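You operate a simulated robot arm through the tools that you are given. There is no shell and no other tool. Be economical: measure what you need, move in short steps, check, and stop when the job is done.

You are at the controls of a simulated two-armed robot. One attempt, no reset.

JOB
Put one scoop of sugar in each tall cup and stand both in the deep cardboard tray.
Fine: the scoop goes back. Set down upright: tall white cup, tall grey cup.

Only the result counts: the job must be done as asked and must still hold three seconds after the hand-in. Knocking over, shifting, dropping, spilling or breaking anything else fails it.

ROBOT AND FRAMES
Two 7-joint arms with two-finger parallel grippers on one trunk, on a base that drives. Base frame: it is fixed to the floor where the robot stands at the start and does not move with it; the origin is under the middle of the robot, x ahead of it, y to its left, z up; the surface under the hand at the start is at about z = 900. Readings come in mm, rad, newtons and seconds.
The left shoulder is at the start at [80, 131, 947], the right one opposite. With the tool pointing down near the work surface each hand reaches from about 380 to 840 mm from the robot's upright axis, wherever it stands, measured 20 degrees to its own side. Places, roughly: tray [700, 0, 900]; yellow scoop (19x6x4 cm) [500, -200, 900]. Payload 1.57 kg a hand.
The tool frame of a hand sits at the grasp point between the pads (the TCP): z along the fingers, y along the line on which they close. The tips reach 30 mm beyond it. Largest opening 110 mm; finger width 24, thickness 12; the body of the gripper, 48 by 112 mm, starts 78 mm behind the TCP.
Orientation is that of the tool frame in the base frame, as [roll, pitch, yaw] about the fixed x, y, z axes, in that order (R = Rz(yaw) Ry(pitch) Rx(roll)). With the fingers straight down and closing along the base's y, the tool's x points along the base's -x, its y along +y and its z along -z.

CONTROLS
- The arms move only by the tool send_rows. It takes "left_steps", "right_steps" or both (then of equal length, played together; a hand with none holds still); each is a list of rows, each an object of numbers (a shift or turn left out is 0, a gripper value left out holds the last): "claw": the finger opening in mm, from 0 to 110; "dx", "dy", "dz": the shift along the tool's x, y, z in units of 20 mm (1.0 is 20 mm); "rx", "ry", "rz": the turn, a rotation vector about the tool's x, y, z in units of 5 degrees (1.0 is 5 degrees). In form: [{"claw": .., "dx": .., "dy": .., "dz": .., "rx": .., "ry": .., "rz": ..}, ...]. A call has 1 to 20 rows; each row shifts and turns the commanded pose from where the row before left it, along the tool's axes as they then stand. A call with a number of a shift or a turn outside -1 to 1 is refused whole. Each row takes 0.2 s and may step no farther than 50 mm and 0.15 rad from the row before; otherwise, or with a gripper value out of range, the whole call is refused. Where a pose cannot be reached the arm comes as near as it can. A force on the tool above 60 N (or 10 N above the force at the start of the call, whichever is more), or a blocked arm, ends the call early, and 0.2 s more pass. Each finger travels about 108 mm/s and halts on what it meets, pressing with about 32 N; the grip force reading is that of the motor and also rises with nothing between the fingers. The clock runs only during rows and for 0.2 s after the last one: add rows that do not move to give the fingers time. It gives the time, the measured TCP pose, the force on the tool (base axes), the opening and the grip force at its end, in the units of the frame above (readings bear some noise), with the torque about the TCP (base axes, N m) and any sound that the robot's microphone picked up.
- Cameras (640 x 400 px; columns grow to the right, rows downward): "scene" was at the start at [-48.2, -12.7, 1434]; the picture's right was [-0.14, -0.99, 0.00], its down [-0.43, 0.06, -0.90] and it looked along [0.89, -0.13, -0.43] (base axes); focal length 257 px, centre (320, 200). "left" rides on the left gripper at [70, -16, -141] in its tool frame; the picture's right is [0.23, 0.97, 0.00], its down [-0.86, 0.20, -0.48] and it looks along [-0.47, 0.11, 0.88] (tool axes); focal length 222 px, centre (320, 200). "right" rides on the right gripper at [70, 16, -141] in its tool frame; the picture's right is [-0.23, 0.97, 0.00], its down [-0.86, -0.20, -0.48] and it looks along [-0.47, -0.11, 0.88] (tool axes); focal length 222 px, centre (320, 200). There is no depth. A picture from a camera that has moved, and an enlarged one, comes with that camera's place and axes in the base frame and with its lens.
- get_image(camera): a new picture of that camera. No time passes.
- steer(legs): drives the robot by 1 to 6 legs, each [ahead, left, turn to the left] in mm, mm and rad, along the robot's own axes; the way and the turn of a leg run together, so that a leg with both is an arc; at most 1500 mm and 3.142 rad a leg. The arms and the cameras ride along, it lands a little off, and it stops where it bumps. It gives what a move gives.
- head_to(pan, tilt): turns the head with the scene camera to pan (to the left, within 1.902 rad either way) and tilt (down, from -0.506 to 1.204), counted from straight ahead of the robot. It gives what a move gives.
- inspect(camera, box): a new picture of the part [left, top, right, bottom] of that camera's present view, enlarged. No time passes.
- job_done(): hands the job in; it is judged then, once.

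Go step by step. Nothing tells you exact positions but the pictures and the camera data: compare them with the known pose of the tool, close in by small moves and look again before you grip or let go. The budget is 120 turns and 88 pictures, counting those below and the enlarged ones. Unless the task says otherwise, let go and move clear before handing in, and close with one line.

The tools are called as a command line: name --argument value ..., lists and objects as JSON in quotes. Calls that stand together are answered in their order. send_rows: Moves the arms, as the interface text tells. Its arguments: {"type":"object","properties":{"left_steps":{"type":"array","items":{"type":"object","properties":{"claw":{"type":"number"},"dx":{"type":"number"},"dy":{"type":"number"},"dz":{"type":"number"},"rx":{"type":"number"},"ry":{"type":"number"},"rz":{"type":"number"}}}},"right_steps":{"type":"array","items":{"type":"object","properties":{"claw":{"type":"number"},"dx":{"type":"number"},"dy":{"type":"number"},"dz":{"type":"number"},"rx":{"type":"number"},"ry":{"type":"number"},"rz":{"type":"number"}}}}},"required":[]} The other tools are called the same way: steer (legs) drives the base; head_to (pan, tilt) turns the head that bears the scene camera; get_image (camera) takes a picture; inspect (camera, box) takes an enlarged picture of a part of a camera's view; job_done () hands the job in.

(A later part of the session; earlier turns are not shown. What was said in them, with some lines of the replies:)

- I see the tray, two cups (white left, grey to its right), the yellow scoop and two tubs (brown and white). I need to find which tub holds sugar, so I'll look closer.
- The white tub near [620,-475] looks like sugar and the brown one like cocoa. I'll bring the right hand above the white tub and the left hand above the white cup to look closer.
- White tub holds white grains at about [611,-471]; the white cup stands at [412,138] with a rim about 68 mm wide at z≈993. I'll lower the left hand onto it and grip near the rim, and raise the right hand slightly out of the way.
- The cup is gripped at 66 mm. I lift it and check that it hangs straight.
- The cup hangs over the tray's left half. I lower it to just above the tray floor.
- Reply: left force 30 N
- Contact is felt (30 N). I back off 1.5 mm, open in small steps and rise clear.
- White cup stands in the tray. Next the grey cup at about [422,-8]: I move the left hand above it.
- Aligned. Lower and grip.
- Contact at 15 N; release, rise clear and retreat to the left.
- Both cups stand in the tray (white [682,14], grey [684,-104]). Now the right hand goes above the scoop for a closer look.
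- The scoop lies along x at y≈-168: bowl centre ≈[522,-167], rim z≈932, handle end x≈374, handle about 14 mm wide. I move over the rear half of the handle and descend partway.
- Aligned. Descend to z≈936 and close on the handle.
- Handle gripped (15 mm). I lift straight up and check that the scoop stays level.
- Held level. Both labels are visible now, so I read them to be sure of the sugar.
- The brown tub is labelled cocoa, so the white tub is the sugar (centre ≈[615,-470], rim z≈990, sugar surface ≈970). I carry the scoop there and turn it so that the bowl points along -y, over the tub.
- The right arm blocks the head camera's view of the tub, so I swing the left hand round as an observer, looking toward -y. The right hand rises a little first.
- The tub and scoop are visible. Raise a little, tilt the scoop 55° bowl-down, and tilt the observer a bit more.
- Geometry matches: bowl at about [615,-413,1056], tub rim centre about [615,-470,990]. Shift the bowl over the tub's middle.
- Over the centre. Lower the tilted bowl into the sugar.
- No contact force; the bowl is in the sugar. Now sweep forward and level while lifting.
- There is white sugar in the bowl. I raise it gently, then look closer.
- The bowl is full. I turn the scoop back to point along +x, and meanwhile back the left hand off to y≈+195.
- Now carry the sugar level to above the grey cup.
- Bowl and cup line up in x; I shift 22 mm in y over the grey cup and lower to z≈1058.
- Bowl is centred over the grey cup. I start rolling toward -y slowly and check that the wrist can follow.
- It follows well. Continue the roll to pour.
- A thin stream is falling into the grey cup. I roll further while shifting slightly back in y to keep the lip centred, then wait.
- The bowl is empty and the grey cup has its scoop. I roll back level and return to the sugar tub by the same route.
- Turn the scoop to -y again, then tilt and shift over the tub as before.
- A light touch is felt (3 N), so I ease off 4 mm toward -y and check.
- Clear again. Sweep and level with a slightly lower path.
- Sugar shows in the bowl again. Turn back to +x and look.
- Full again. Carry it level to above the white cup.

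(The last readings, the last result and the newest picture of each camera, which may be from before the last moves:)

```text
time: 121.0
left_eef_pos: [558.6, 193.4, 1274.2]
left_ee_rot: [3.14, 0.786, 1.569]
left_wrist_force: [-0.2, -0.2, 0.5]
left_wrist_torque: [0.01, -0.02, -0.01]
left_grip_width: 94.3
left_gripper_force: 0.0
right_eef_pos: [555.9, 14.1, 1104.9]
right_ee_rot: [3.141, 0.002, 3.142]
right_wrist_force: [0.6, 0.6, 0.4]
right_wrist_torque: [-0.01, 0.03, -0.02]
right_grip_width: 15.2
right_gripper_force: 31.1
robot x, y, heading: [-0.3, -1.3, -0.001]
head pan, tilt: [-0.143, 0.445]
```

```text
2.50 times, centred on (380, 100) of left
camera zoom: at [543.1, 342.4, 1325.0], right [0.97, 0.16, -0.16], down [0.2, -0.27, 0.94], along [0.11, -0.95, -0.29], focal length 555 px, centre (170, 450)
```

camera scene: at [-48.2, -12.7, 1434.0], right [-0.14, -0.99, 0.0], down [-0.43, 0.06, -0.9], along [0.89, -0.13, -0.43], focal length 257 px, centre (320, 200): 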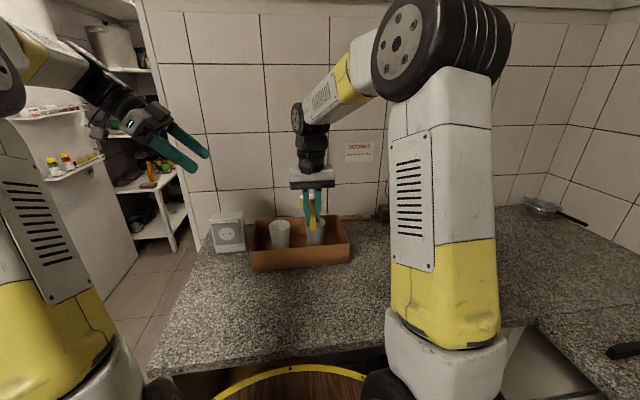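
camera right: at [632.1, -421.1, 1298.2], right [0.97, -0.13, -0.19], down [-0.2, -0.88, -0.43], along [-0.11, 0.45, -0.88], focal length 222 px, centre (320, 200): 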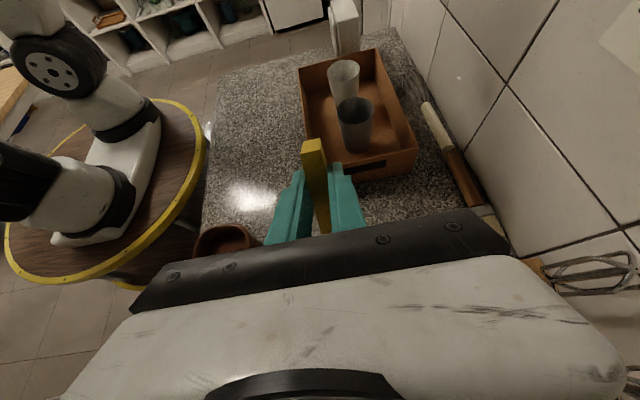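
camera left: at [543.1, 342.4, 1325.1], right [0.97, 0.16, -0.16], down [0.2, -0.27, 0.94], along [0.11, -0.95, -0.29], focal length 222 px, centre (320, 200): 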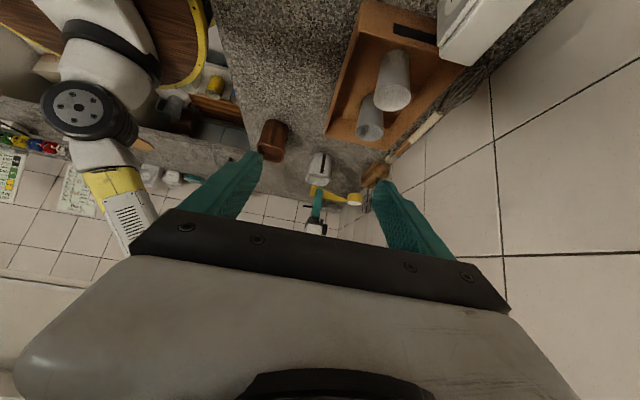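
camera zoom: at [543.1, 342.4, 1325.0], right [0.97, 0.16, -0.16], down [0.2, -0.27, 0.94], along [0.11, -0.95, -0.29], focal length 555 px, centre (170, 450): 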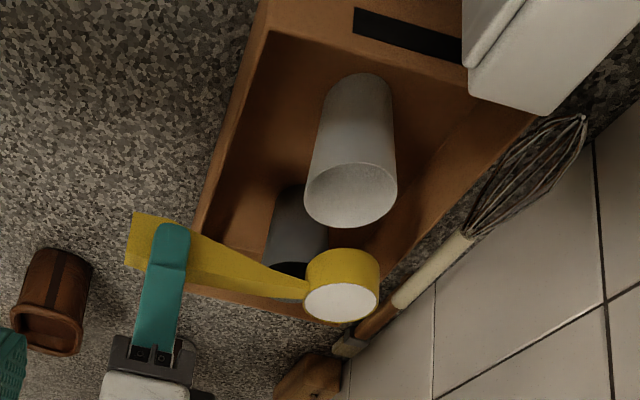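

send_rows --right_steps '[{"dz": 0.3}, {"dz": 0.5}, {"dz": 0.6}, {"dz": 0.5}, {"dz": 0.3}, {"dz": 0.1}, {}]'

inspect --camera "left" --box '[330, 40, 430, 140]'

```text
time: 122.6
left_eef_pos: [558.4, 193.0, 1274.4]
left_ee_rot: [-3.142, 0.785, 1.571]
left_wrist_force: [0.2, -0.1, 0.2]
left_wrist_torque: [0.01, 0.01, 0.0]
left_grip_width: 94.2
left_gripper_force: 0.1
right_eef_pos: [556.4, 13.5, 1060.1]
right_ee_rot: [3.141, 0.0, -3.141]
right_wrist_force: [0.0, 0.3, -1.0]
right_wrist_torque: [0.04, 0.11, 0.0]
right_grip_width: 15.3
right_gripper_force: 31.3
robot x, y, heading: [-0.3, 0.8, -0.003]
head pan, tilt: [-0.143, 0.445]
```

```text
4.00 times, centred on (380, 90) of left
camera zoom: at [543.1, 342.5, 1325.0], right [0.97, 0.16, -0.16], down [0.2, -0.27, 0.94], along [0.11, -0.95, -0.29], focal length 888 px, centre (80, 640)
```

zoom: 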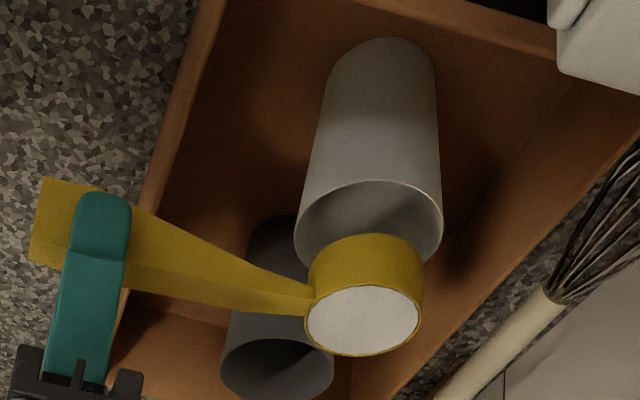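

Centred over the white cup. Pour with the same roll sequence.

send_rows --right_steps '[{"rx": -0.4}, {"rx": -0.6}, {"rx": -0.6}, {"rx": -0.6}, {"rx": -0.6}, {"rx": -0.6}, {"rx": -0.6}, {"rx": -0.6}, {"rx": -0.6}, {"rx": -0.6}, {"rx": -0.6}, {"rx": -0.6}]'

send_rows --right_steps '[{"rx": -0.6}, {"rx": -0.6}, {"rx": -0.6}, {"rx": -0.6}, {"rx": -0.6}, {"rx": -0.6}, {"rx": -0.6}, {"rx": -0.6}, {"rx": -0.6}, {"rx": -0.8}, {"rx": -0.8}, {"rx": -0.8}, {"rx": -0.8}, {"rx": -0.8}, {"rx": -0.8}, {"rx": -0.8}, {"rx": -0.8}]'

inspect --camera "left" --box '[330, 40, 430, 140]'

send_rows --right_steps '[{"dz": -0.1, "rx": -0.7}, {"dz": -0.1, "rx": -0.7}, {"dz": -0.1, "rx": -0.7}, {"dz": -0.1, "rx": -0.7}, {"dz": -0.1, "rx": -0.7}, {"dz": -0.1, "rx": -0.7}, {}, {}, {}, {}, {}, {}, {}, {}]'

inspect --camera "left" --box '[330, 40, 430, 140]'

```text
time: 125.2
left_eef_pos: [557.6, 193.0, 1273.9]
left_ee_rot: [-3.141, 0.786, 1.57]
left_wrist_force: [0.3, 0.7, 0.4]
left_wrist_torque: [-0.02, 0.0, 0.01]
left_grip_width: 94.2
left_gripper_force: 0.1
right_eef_pos: [557.7, 14.7, 1060.5]
right_ee_rot: [2.529, 0.001, 3.141]
right_wrist_force: [0.3, 0.1, -0.1]
right_wrist_torque: [-0.01, 0.07, -0.01]
right_grip_width: 15.2
right_gripper_force: 30.6
robot x, y, heading: [2.5, -0.5, -0.003]
head pan, tilt: [-0.143, 0.445]
```

```text
time: 128.8
left_eef_pos: [558.9, 193.7, 1273.7]
left_ee_rot: [3.142, 0.785, 1.57]
left_wrist_force: [1.3, 0.3, 0.3]
left_wrist_torque: [-0.02, 0.04, 0.03]
left_grip_width: 94.0
left_gripper_force: 0.1
right_eef_pos: [557.8, 13.9, 1059.6]
right_ee_rot: [1.499, 0.002, 3.141]
right_wrist_force: [-0.2, -0.4, 0.0]
right_wrist_torque: [0.01, 0.02, 0.0]
right_grip_width: 15.1
right_gripper_force: 30.9
robot x, y, heading: [0.7, -1.3, 0.004]
head pan, tilt: [-0.143, 0.445]
```

```text
4.00 times, centred on (380, 90) of left
camera zoom: at [543.0, 342.5, 1325.1], right [0.97, 0.16, -0.16], down [0.2, -0.27, 0.94], along [0.11, -0.95, -0.29], focal length 888 px, centre (80, 640)
```

zoom: 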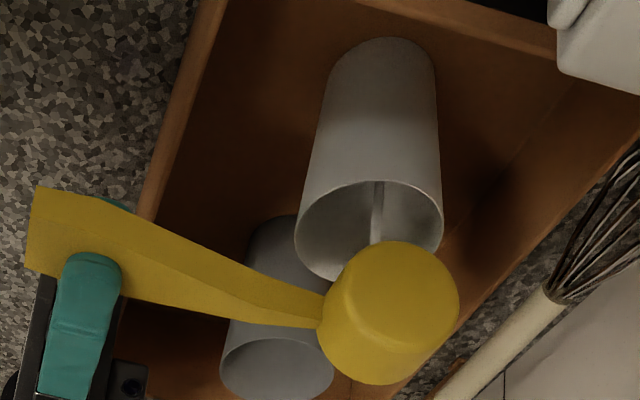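

```text
time: 131.8
left_eef_pos: [558.0, 193.6, 1274.0]
left_ee_rot: [-3.141, 0.786, 1.57]
left_wrist_force: [0.1, 0.1, 0.9]
left_wrist_torque: [-0.03, -0.01, 0.0]
left_grip_width: 94.3
left_gripper_force: 0.0
right_eef_pos: [556.4, 2.4, 1057.6]
right_ee_rot: [1.134, 0.001, 3.141]
right_wrist_force: [-0.1, 0.3, -0.4]
right_wrist_torque: [-0.02, 0.04, -0.01]
right_grip_width: 14.8
right_gripper_force: 31.2
robot x, y, heading: [0.4, 0.4, -0.002]
head pan, tilt: [-0.143, 0.445]
```

```text
4.00 times, centred on (380, 90) of left
camera zoom: at [543.1, 342.4, 1325.1], right [0.97, 0.16, -0.16], down [0.2, -0.27, 0.94], along [0.11, -0.95, -0.29], focal length 888 px, centre (80, 640)
```

zoom: 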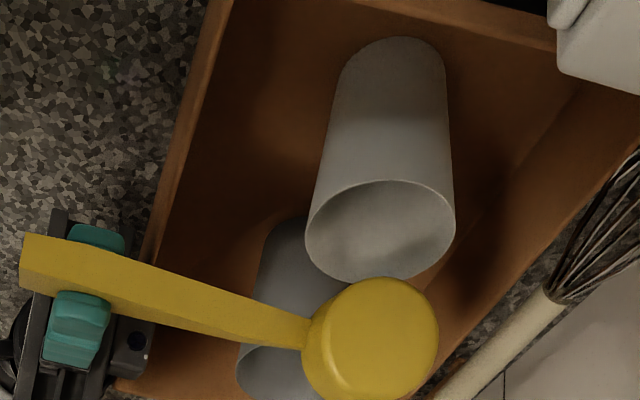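

The pour is done, but the tray with the cups appears to have shifted a few millimetres toward +x: the wrist probably brushed the front wall. I look before moving.

inspect --camera "scene" --box '[200, 140, 400, 290]'

get_image --camera "left"

```text
2.67 times, centred on (300, 215) of scene
camera zoom: at [-48.2, -12.7, 1434.0], right [-0.14, -0.99, 0.0], down [-0.43, 0.06, -0.9], along [0.89, -0.13, -0.43], focal length 686 px, centre (373, 160)
```

zoom: 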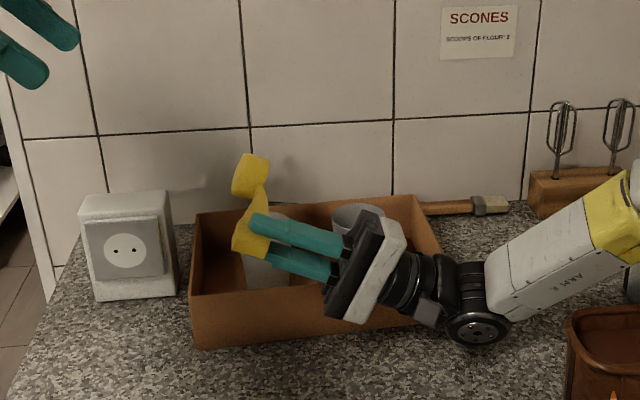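

```text
24 pictures are left
camera left: at [543.1, 342.4, 1325.1], right [0.97, 0.16, -0.16], down [0.2, -0.27, 0.94], along [0.11, -0.95, -0.29], focal length 222 px, centre (320, 200)
```

left: 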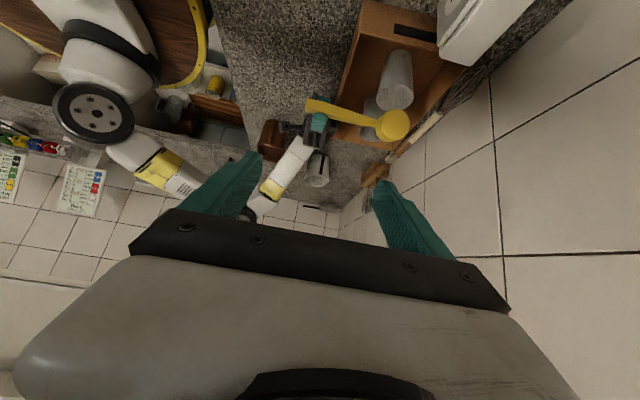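

The wrist rests against the tray's front wall. I back away in -x first, then roll back level.

send_rows --right_steps '[{"dx": 0.3}, {"dx": 0.5}, {"rx": 1}, {"rx": 1}, {"rx": 1}, {"rx": 1}, {"rx": 1}, {"rx": 1}, {"rx": 1}, {"rx": 1}, {"rx": 1}, {"rx": 1}, {"rx": 1}, {"rx": 1}, {"rx": 1}, {"rx": 1}, {"rx": 1}, {"rx": 1}, {"rx": 1}, {"rx": 1}]'

send_rows --right_steps '[{"rx": 1}, {"rx": 1}, {"rx": 1}, {"rx": 1}, {"rx": 1}, {"dz": -0.9}, {"dz": -0.9}, {"dz": -0.9}]'

inspect --camera "left" --box '[310, 0, 470, 150]'

inspect --camera "scene" --box '[200, 170, 400, 310]'

```text
time: 136.0
left_eef_pos: [558.0, 192.8, 1274.5]
left_ee_rot: [-3.141, 0.784, 1.57]
left_wrist_force: [0.1, -0.3, -0.1]
left_wrist_torque: [0.0, -0.02, -0.01]
left_grip_width: 94.5
left_gripper_force: 0.0
right_eef_pos: [540.1, 1.9, 1058.1]
right_ee_rot: [2.707, 0.0, 3.141]
right_wrist_force: [-0.6, -0.1, -0.7]
right_wrist_torque: [0.03, 0.02, 0.02]
right_grip_width: 15.0
right_gripper_force: 30.3
robot x, y, heading: [-0.3, 1.3, 0.005]
head pan, tilt: [-0.143, 0.445]
```

```text
time: 137.8
left_eef_pos: [558.3, 193.5, 1274.4]
left_ee_rot: [-3.142, 0.786, 1.57]
left_wrist_force: [0.5, -0.2, -0.1]
left_wrist_torque: [-0.01, 0.01, -0.01]
left_grip_width: 94.2
left_gripper_force: 0.0
right_eef_pos: [538.6, 2.2, 1111.1]
right_ee_rot: [3.141, -0.001, -3.141]
right_wrist_force: [0.3, 0.4, -0.3]
right_wrist_torque: [-0.02, 0.05, 0.03]
right_grip_width: 15.0
right_gripper_force: 31.5
robot x, y, heading: [-0.4, 1.4, 0.002]
head pan, tilt: [-0.143, 0.445]
```

```text
2.67 times, centred on (390, 75) of left
camera zoom: at [543.1, 342.5, 1325.0], right [0.97, 0.16, -0.16], down [0.2, -0.27, 0.94], along [0.11, -0.95, -0.29], focal length 592 px, centre (133, 533)
```

zoom: 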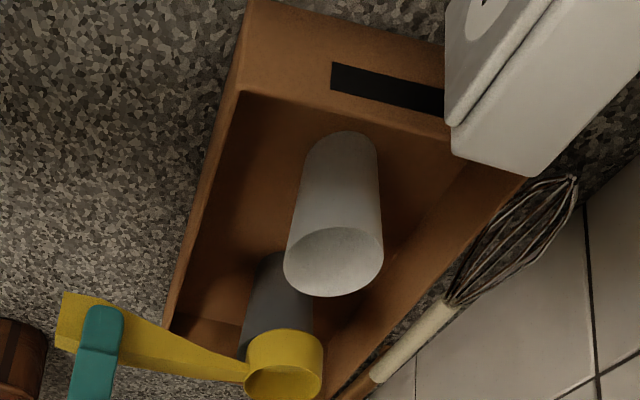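

```text
2.86 times, centred on (300, 240) of scene
camera zoom: at [-48.1, -12.6, 1434.0], right [-0.14, -0.99, 0.0], down [-0.43, 0.06, -0.9], along [0.89, -0.13, -0.43], focal length 735 px, centre (377, 86)
```

zoom: 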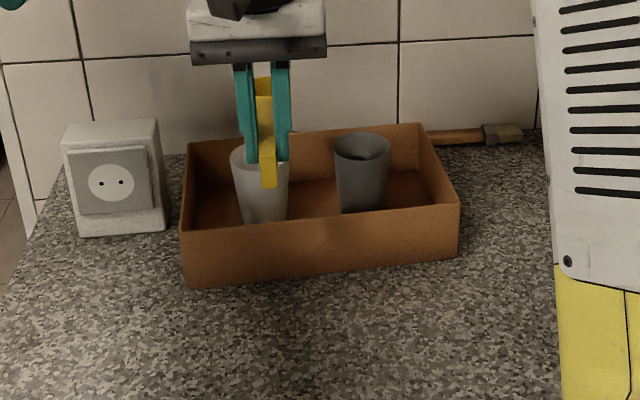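

Cups upright, tray only a few millimetres off, nothing else disturbed. Now the scoop goes back to its place, TCP [402,-167].

send_rows --right_steps '[{"dx": 0.759, "dy": -0.94}, {"dx": 0.759, "dy": -0.94}, {"dx": 0.759, "dy": -0.94}, {"dx": 0.759, "dy": -0.94}, {"dx": 0.759, "dy": -0.94}, {"dx": 0.759, "dy": -0.94}, {"dx": 0.759, "dy": -0.94}, {"dx": 0.759, "dy": -0.94}, {"dx": 0.759, "dy": -0.94}, {"dz": 0.9}, {"dz": 0.9}, {"dz": 0.9}, {"dz": 0.9}, {"dz": 0.9}, {"dz": 0.9}, {}]'

inspect --camera "scene" --box '[260, 180, 440, 340]'

```text
time: 141.2
left_eef_pos: [557.6, 193.0, 1273.8]
left_ee_rot: [-3.141, 0.784, 1.57]
left_wrist_force: [0.1, -0.2, -1.0]
left_wrist_torque: [-0.05, 0.01, 0.0]
left_grip_width: 93.9
left_gripper_force: 0.0
right_eef_pos: [401.9, -167.5, 1004.1]
right_ee_rot: [3.141, 0.001, 3.141]
right_wrist_force: [-0.1, 0.0, -0.1]
right_wrist_torque: [-0.02, 0.03, -0.05]
right_grip_width: 14.9
right_gripper_force: 31.0
robot x, y, heading: [3.2, -2.0, 0.004]
head pan, tilt: [-0.143, 0.445]
```

```text
2.50 times, centred on (350, 260) of scene
camera zoom: at [-48.2, -12.7, 1434.0], right [-0.14, -0.99, 0.0], down [-0.43, 0.06, -0.9], along [0.89, -0.13, -0.43], focal length 643 px, centre (245, 50)
```

zoom: 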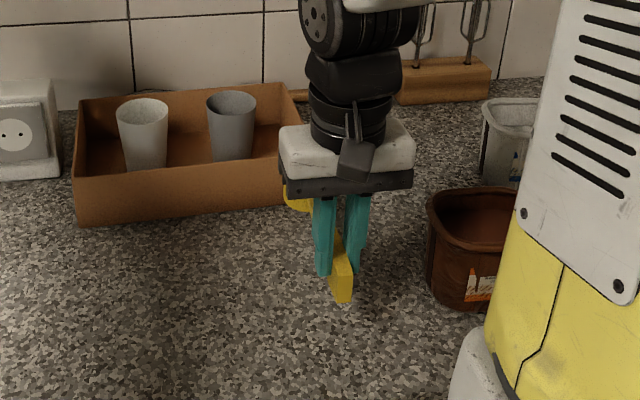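

Lower slowly to just above the counter (grasp height was ≈938).

send_rows --right_steps '[{"dz": 0.8}, {"dz": 0.8}, {"dz": 0.8}, {"dz": 0.5}, {"dz": 0.25}, {"dz": 0.1}, {}]'

```text
time: 142.8
left_eef_pos: [559.7, 195.3, 1275.5]
left_ee_rot: [-3.141, 0.785, 1.57]
left_wrist_force: [0.0, -0.5, -0.1]
left_wrist_torque: [-0.01, -0.03, -0.01]
left_grip_width: 94.0
left_gripper_force: 0.0
right_eef_pos: [404.0, -165.7, 940.2]
right_ee_rot: [3.141, 0.005, -3.14]
right_wrist_force: [-0.2, 1.7, 28.6]
right_wrist_torque: [0.02, -0.18, -0.01]
right_grip_width: 14.6
right_gripper_force: 31.0
robot x, y, heading: [-1.1, -0.3, 0.005]
head pan, tilt: [-0.143, 0.445]
```

Contact with the counter. Ease off slightly, open and rise.

send_rows --right_steps '[{"dz": -0.08}, {"claw": 20}, {"claw": 30}, {"claw": 50}, {"claw": 60}, {}, {"dz": -0.5}, {"dz": -0.9}, {"dz": -0.9}, {"dz": -0.9}, {"dz": -0.9}, {"dz": -0.9}, {"dz": -0.9}, {"dz": -0.9}, {"dz": -0.9}, {"dy": -0.9}, {"dy": -0.9}, {"dy": -0.9}, {"dy": -0.9}, {"dy": -0.9}]'

get_image --camera "right"

inspect --camera "scene" --box '[200, 180, 440, 340]'

inspect --camera "left" --box '[300, 0, 460, 150]'

```text
time: 147.0
left_eef_pos: [558.8, 193.5, 1274.2]
left_ee_rot: [3.141, 0.785, 1.571]
left_wrist_force: [-0.1, 0.1, 0.1]
left_wrist_torque: [-0.02, 0.01, 0.04]
left_grip_width: 94.2
left_gripper_force: 0.0
right_eef_pos: [403.7, -257.0, 1094.6]
right_ee_rot: [3.142, -0.001, -3.141]
right_wrist_force: [-0.5, -0.6, 0.5]
right_wrist_torque: [-0.05, 0.0, 0.02]
right_grip_width: 59.9
right_gripper_force: 0.1
robot x, y, heading: [0.0, 2.8, 0.005]
head pan, tilt: [-0.143, 0.445]
```

```text
20 pictures are left
camera right: at [333.3, -239.2, 1236.9], right [0.23, 0.97, 0.0], down [0.86, -0.2, 0.48], along [0.47, -0.11, -0.88], focal length 222 px, centre (320, 200)
```

right: 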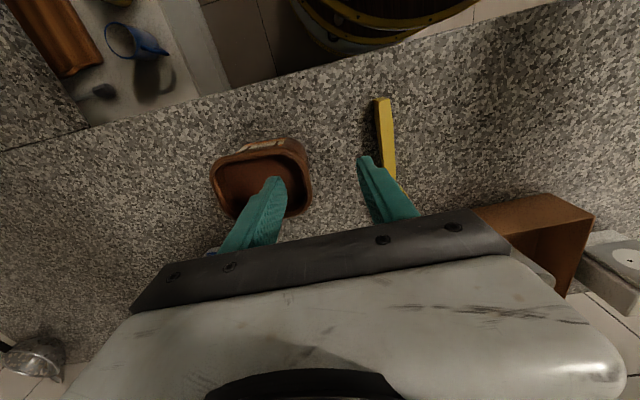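

```text
2.50 times, centred on (320, 260) of scene
camera zoom: at [-48.2, -12.6, 1434.0], right [-0.14, -0.99, 0.0], down [-0.43, 0.06, -0.9], along [0.89, -0.13, -0.43], focal length 643 px, centre (320, 50)
```

zoom: 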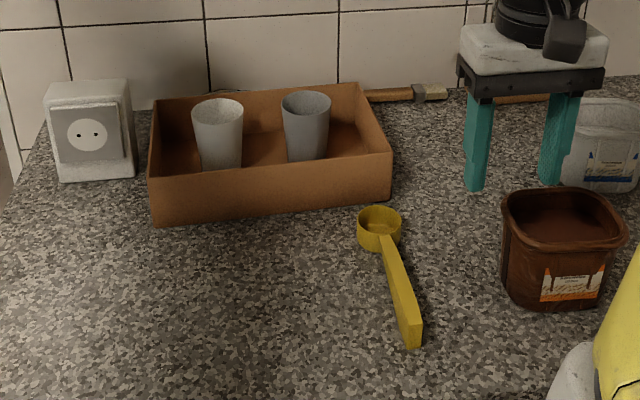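

```text
2.67 times, centred on (380, 75) of left
camera zoom: at [543.0, 342.6, 1325.0], right [0.97, 0.16, -0.16], down [0.2, -0.27, 0.94], along [0.11, -0.95, -0.29], focal length 592 px, centre (160, 533)
```

zoom: 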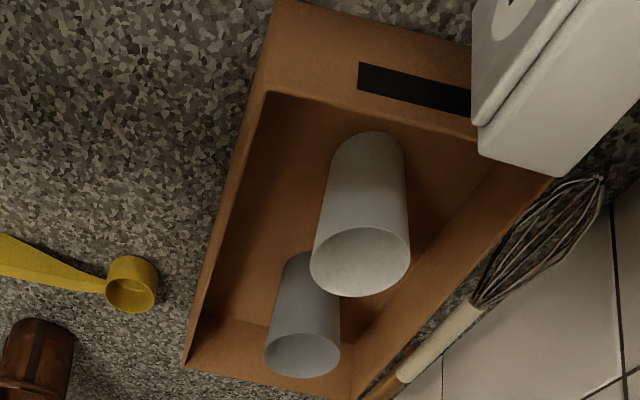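

Both cups stand upright in the tray, each with one scoop of sugar poured in. The scoop is back in its place, and both hands are clear, so I hand in.

job_done

```text
The job is handed in.
```

I put one scoop of sugar in each tall cup, stood both cups upright in the cardboard tray and set the scoop back where it lay. During the second pour my wrist brushed the tray's front wall and pushed it, with the cups, about 7 mm back. I left it there, and I saw nothing else disturbed or spilled.
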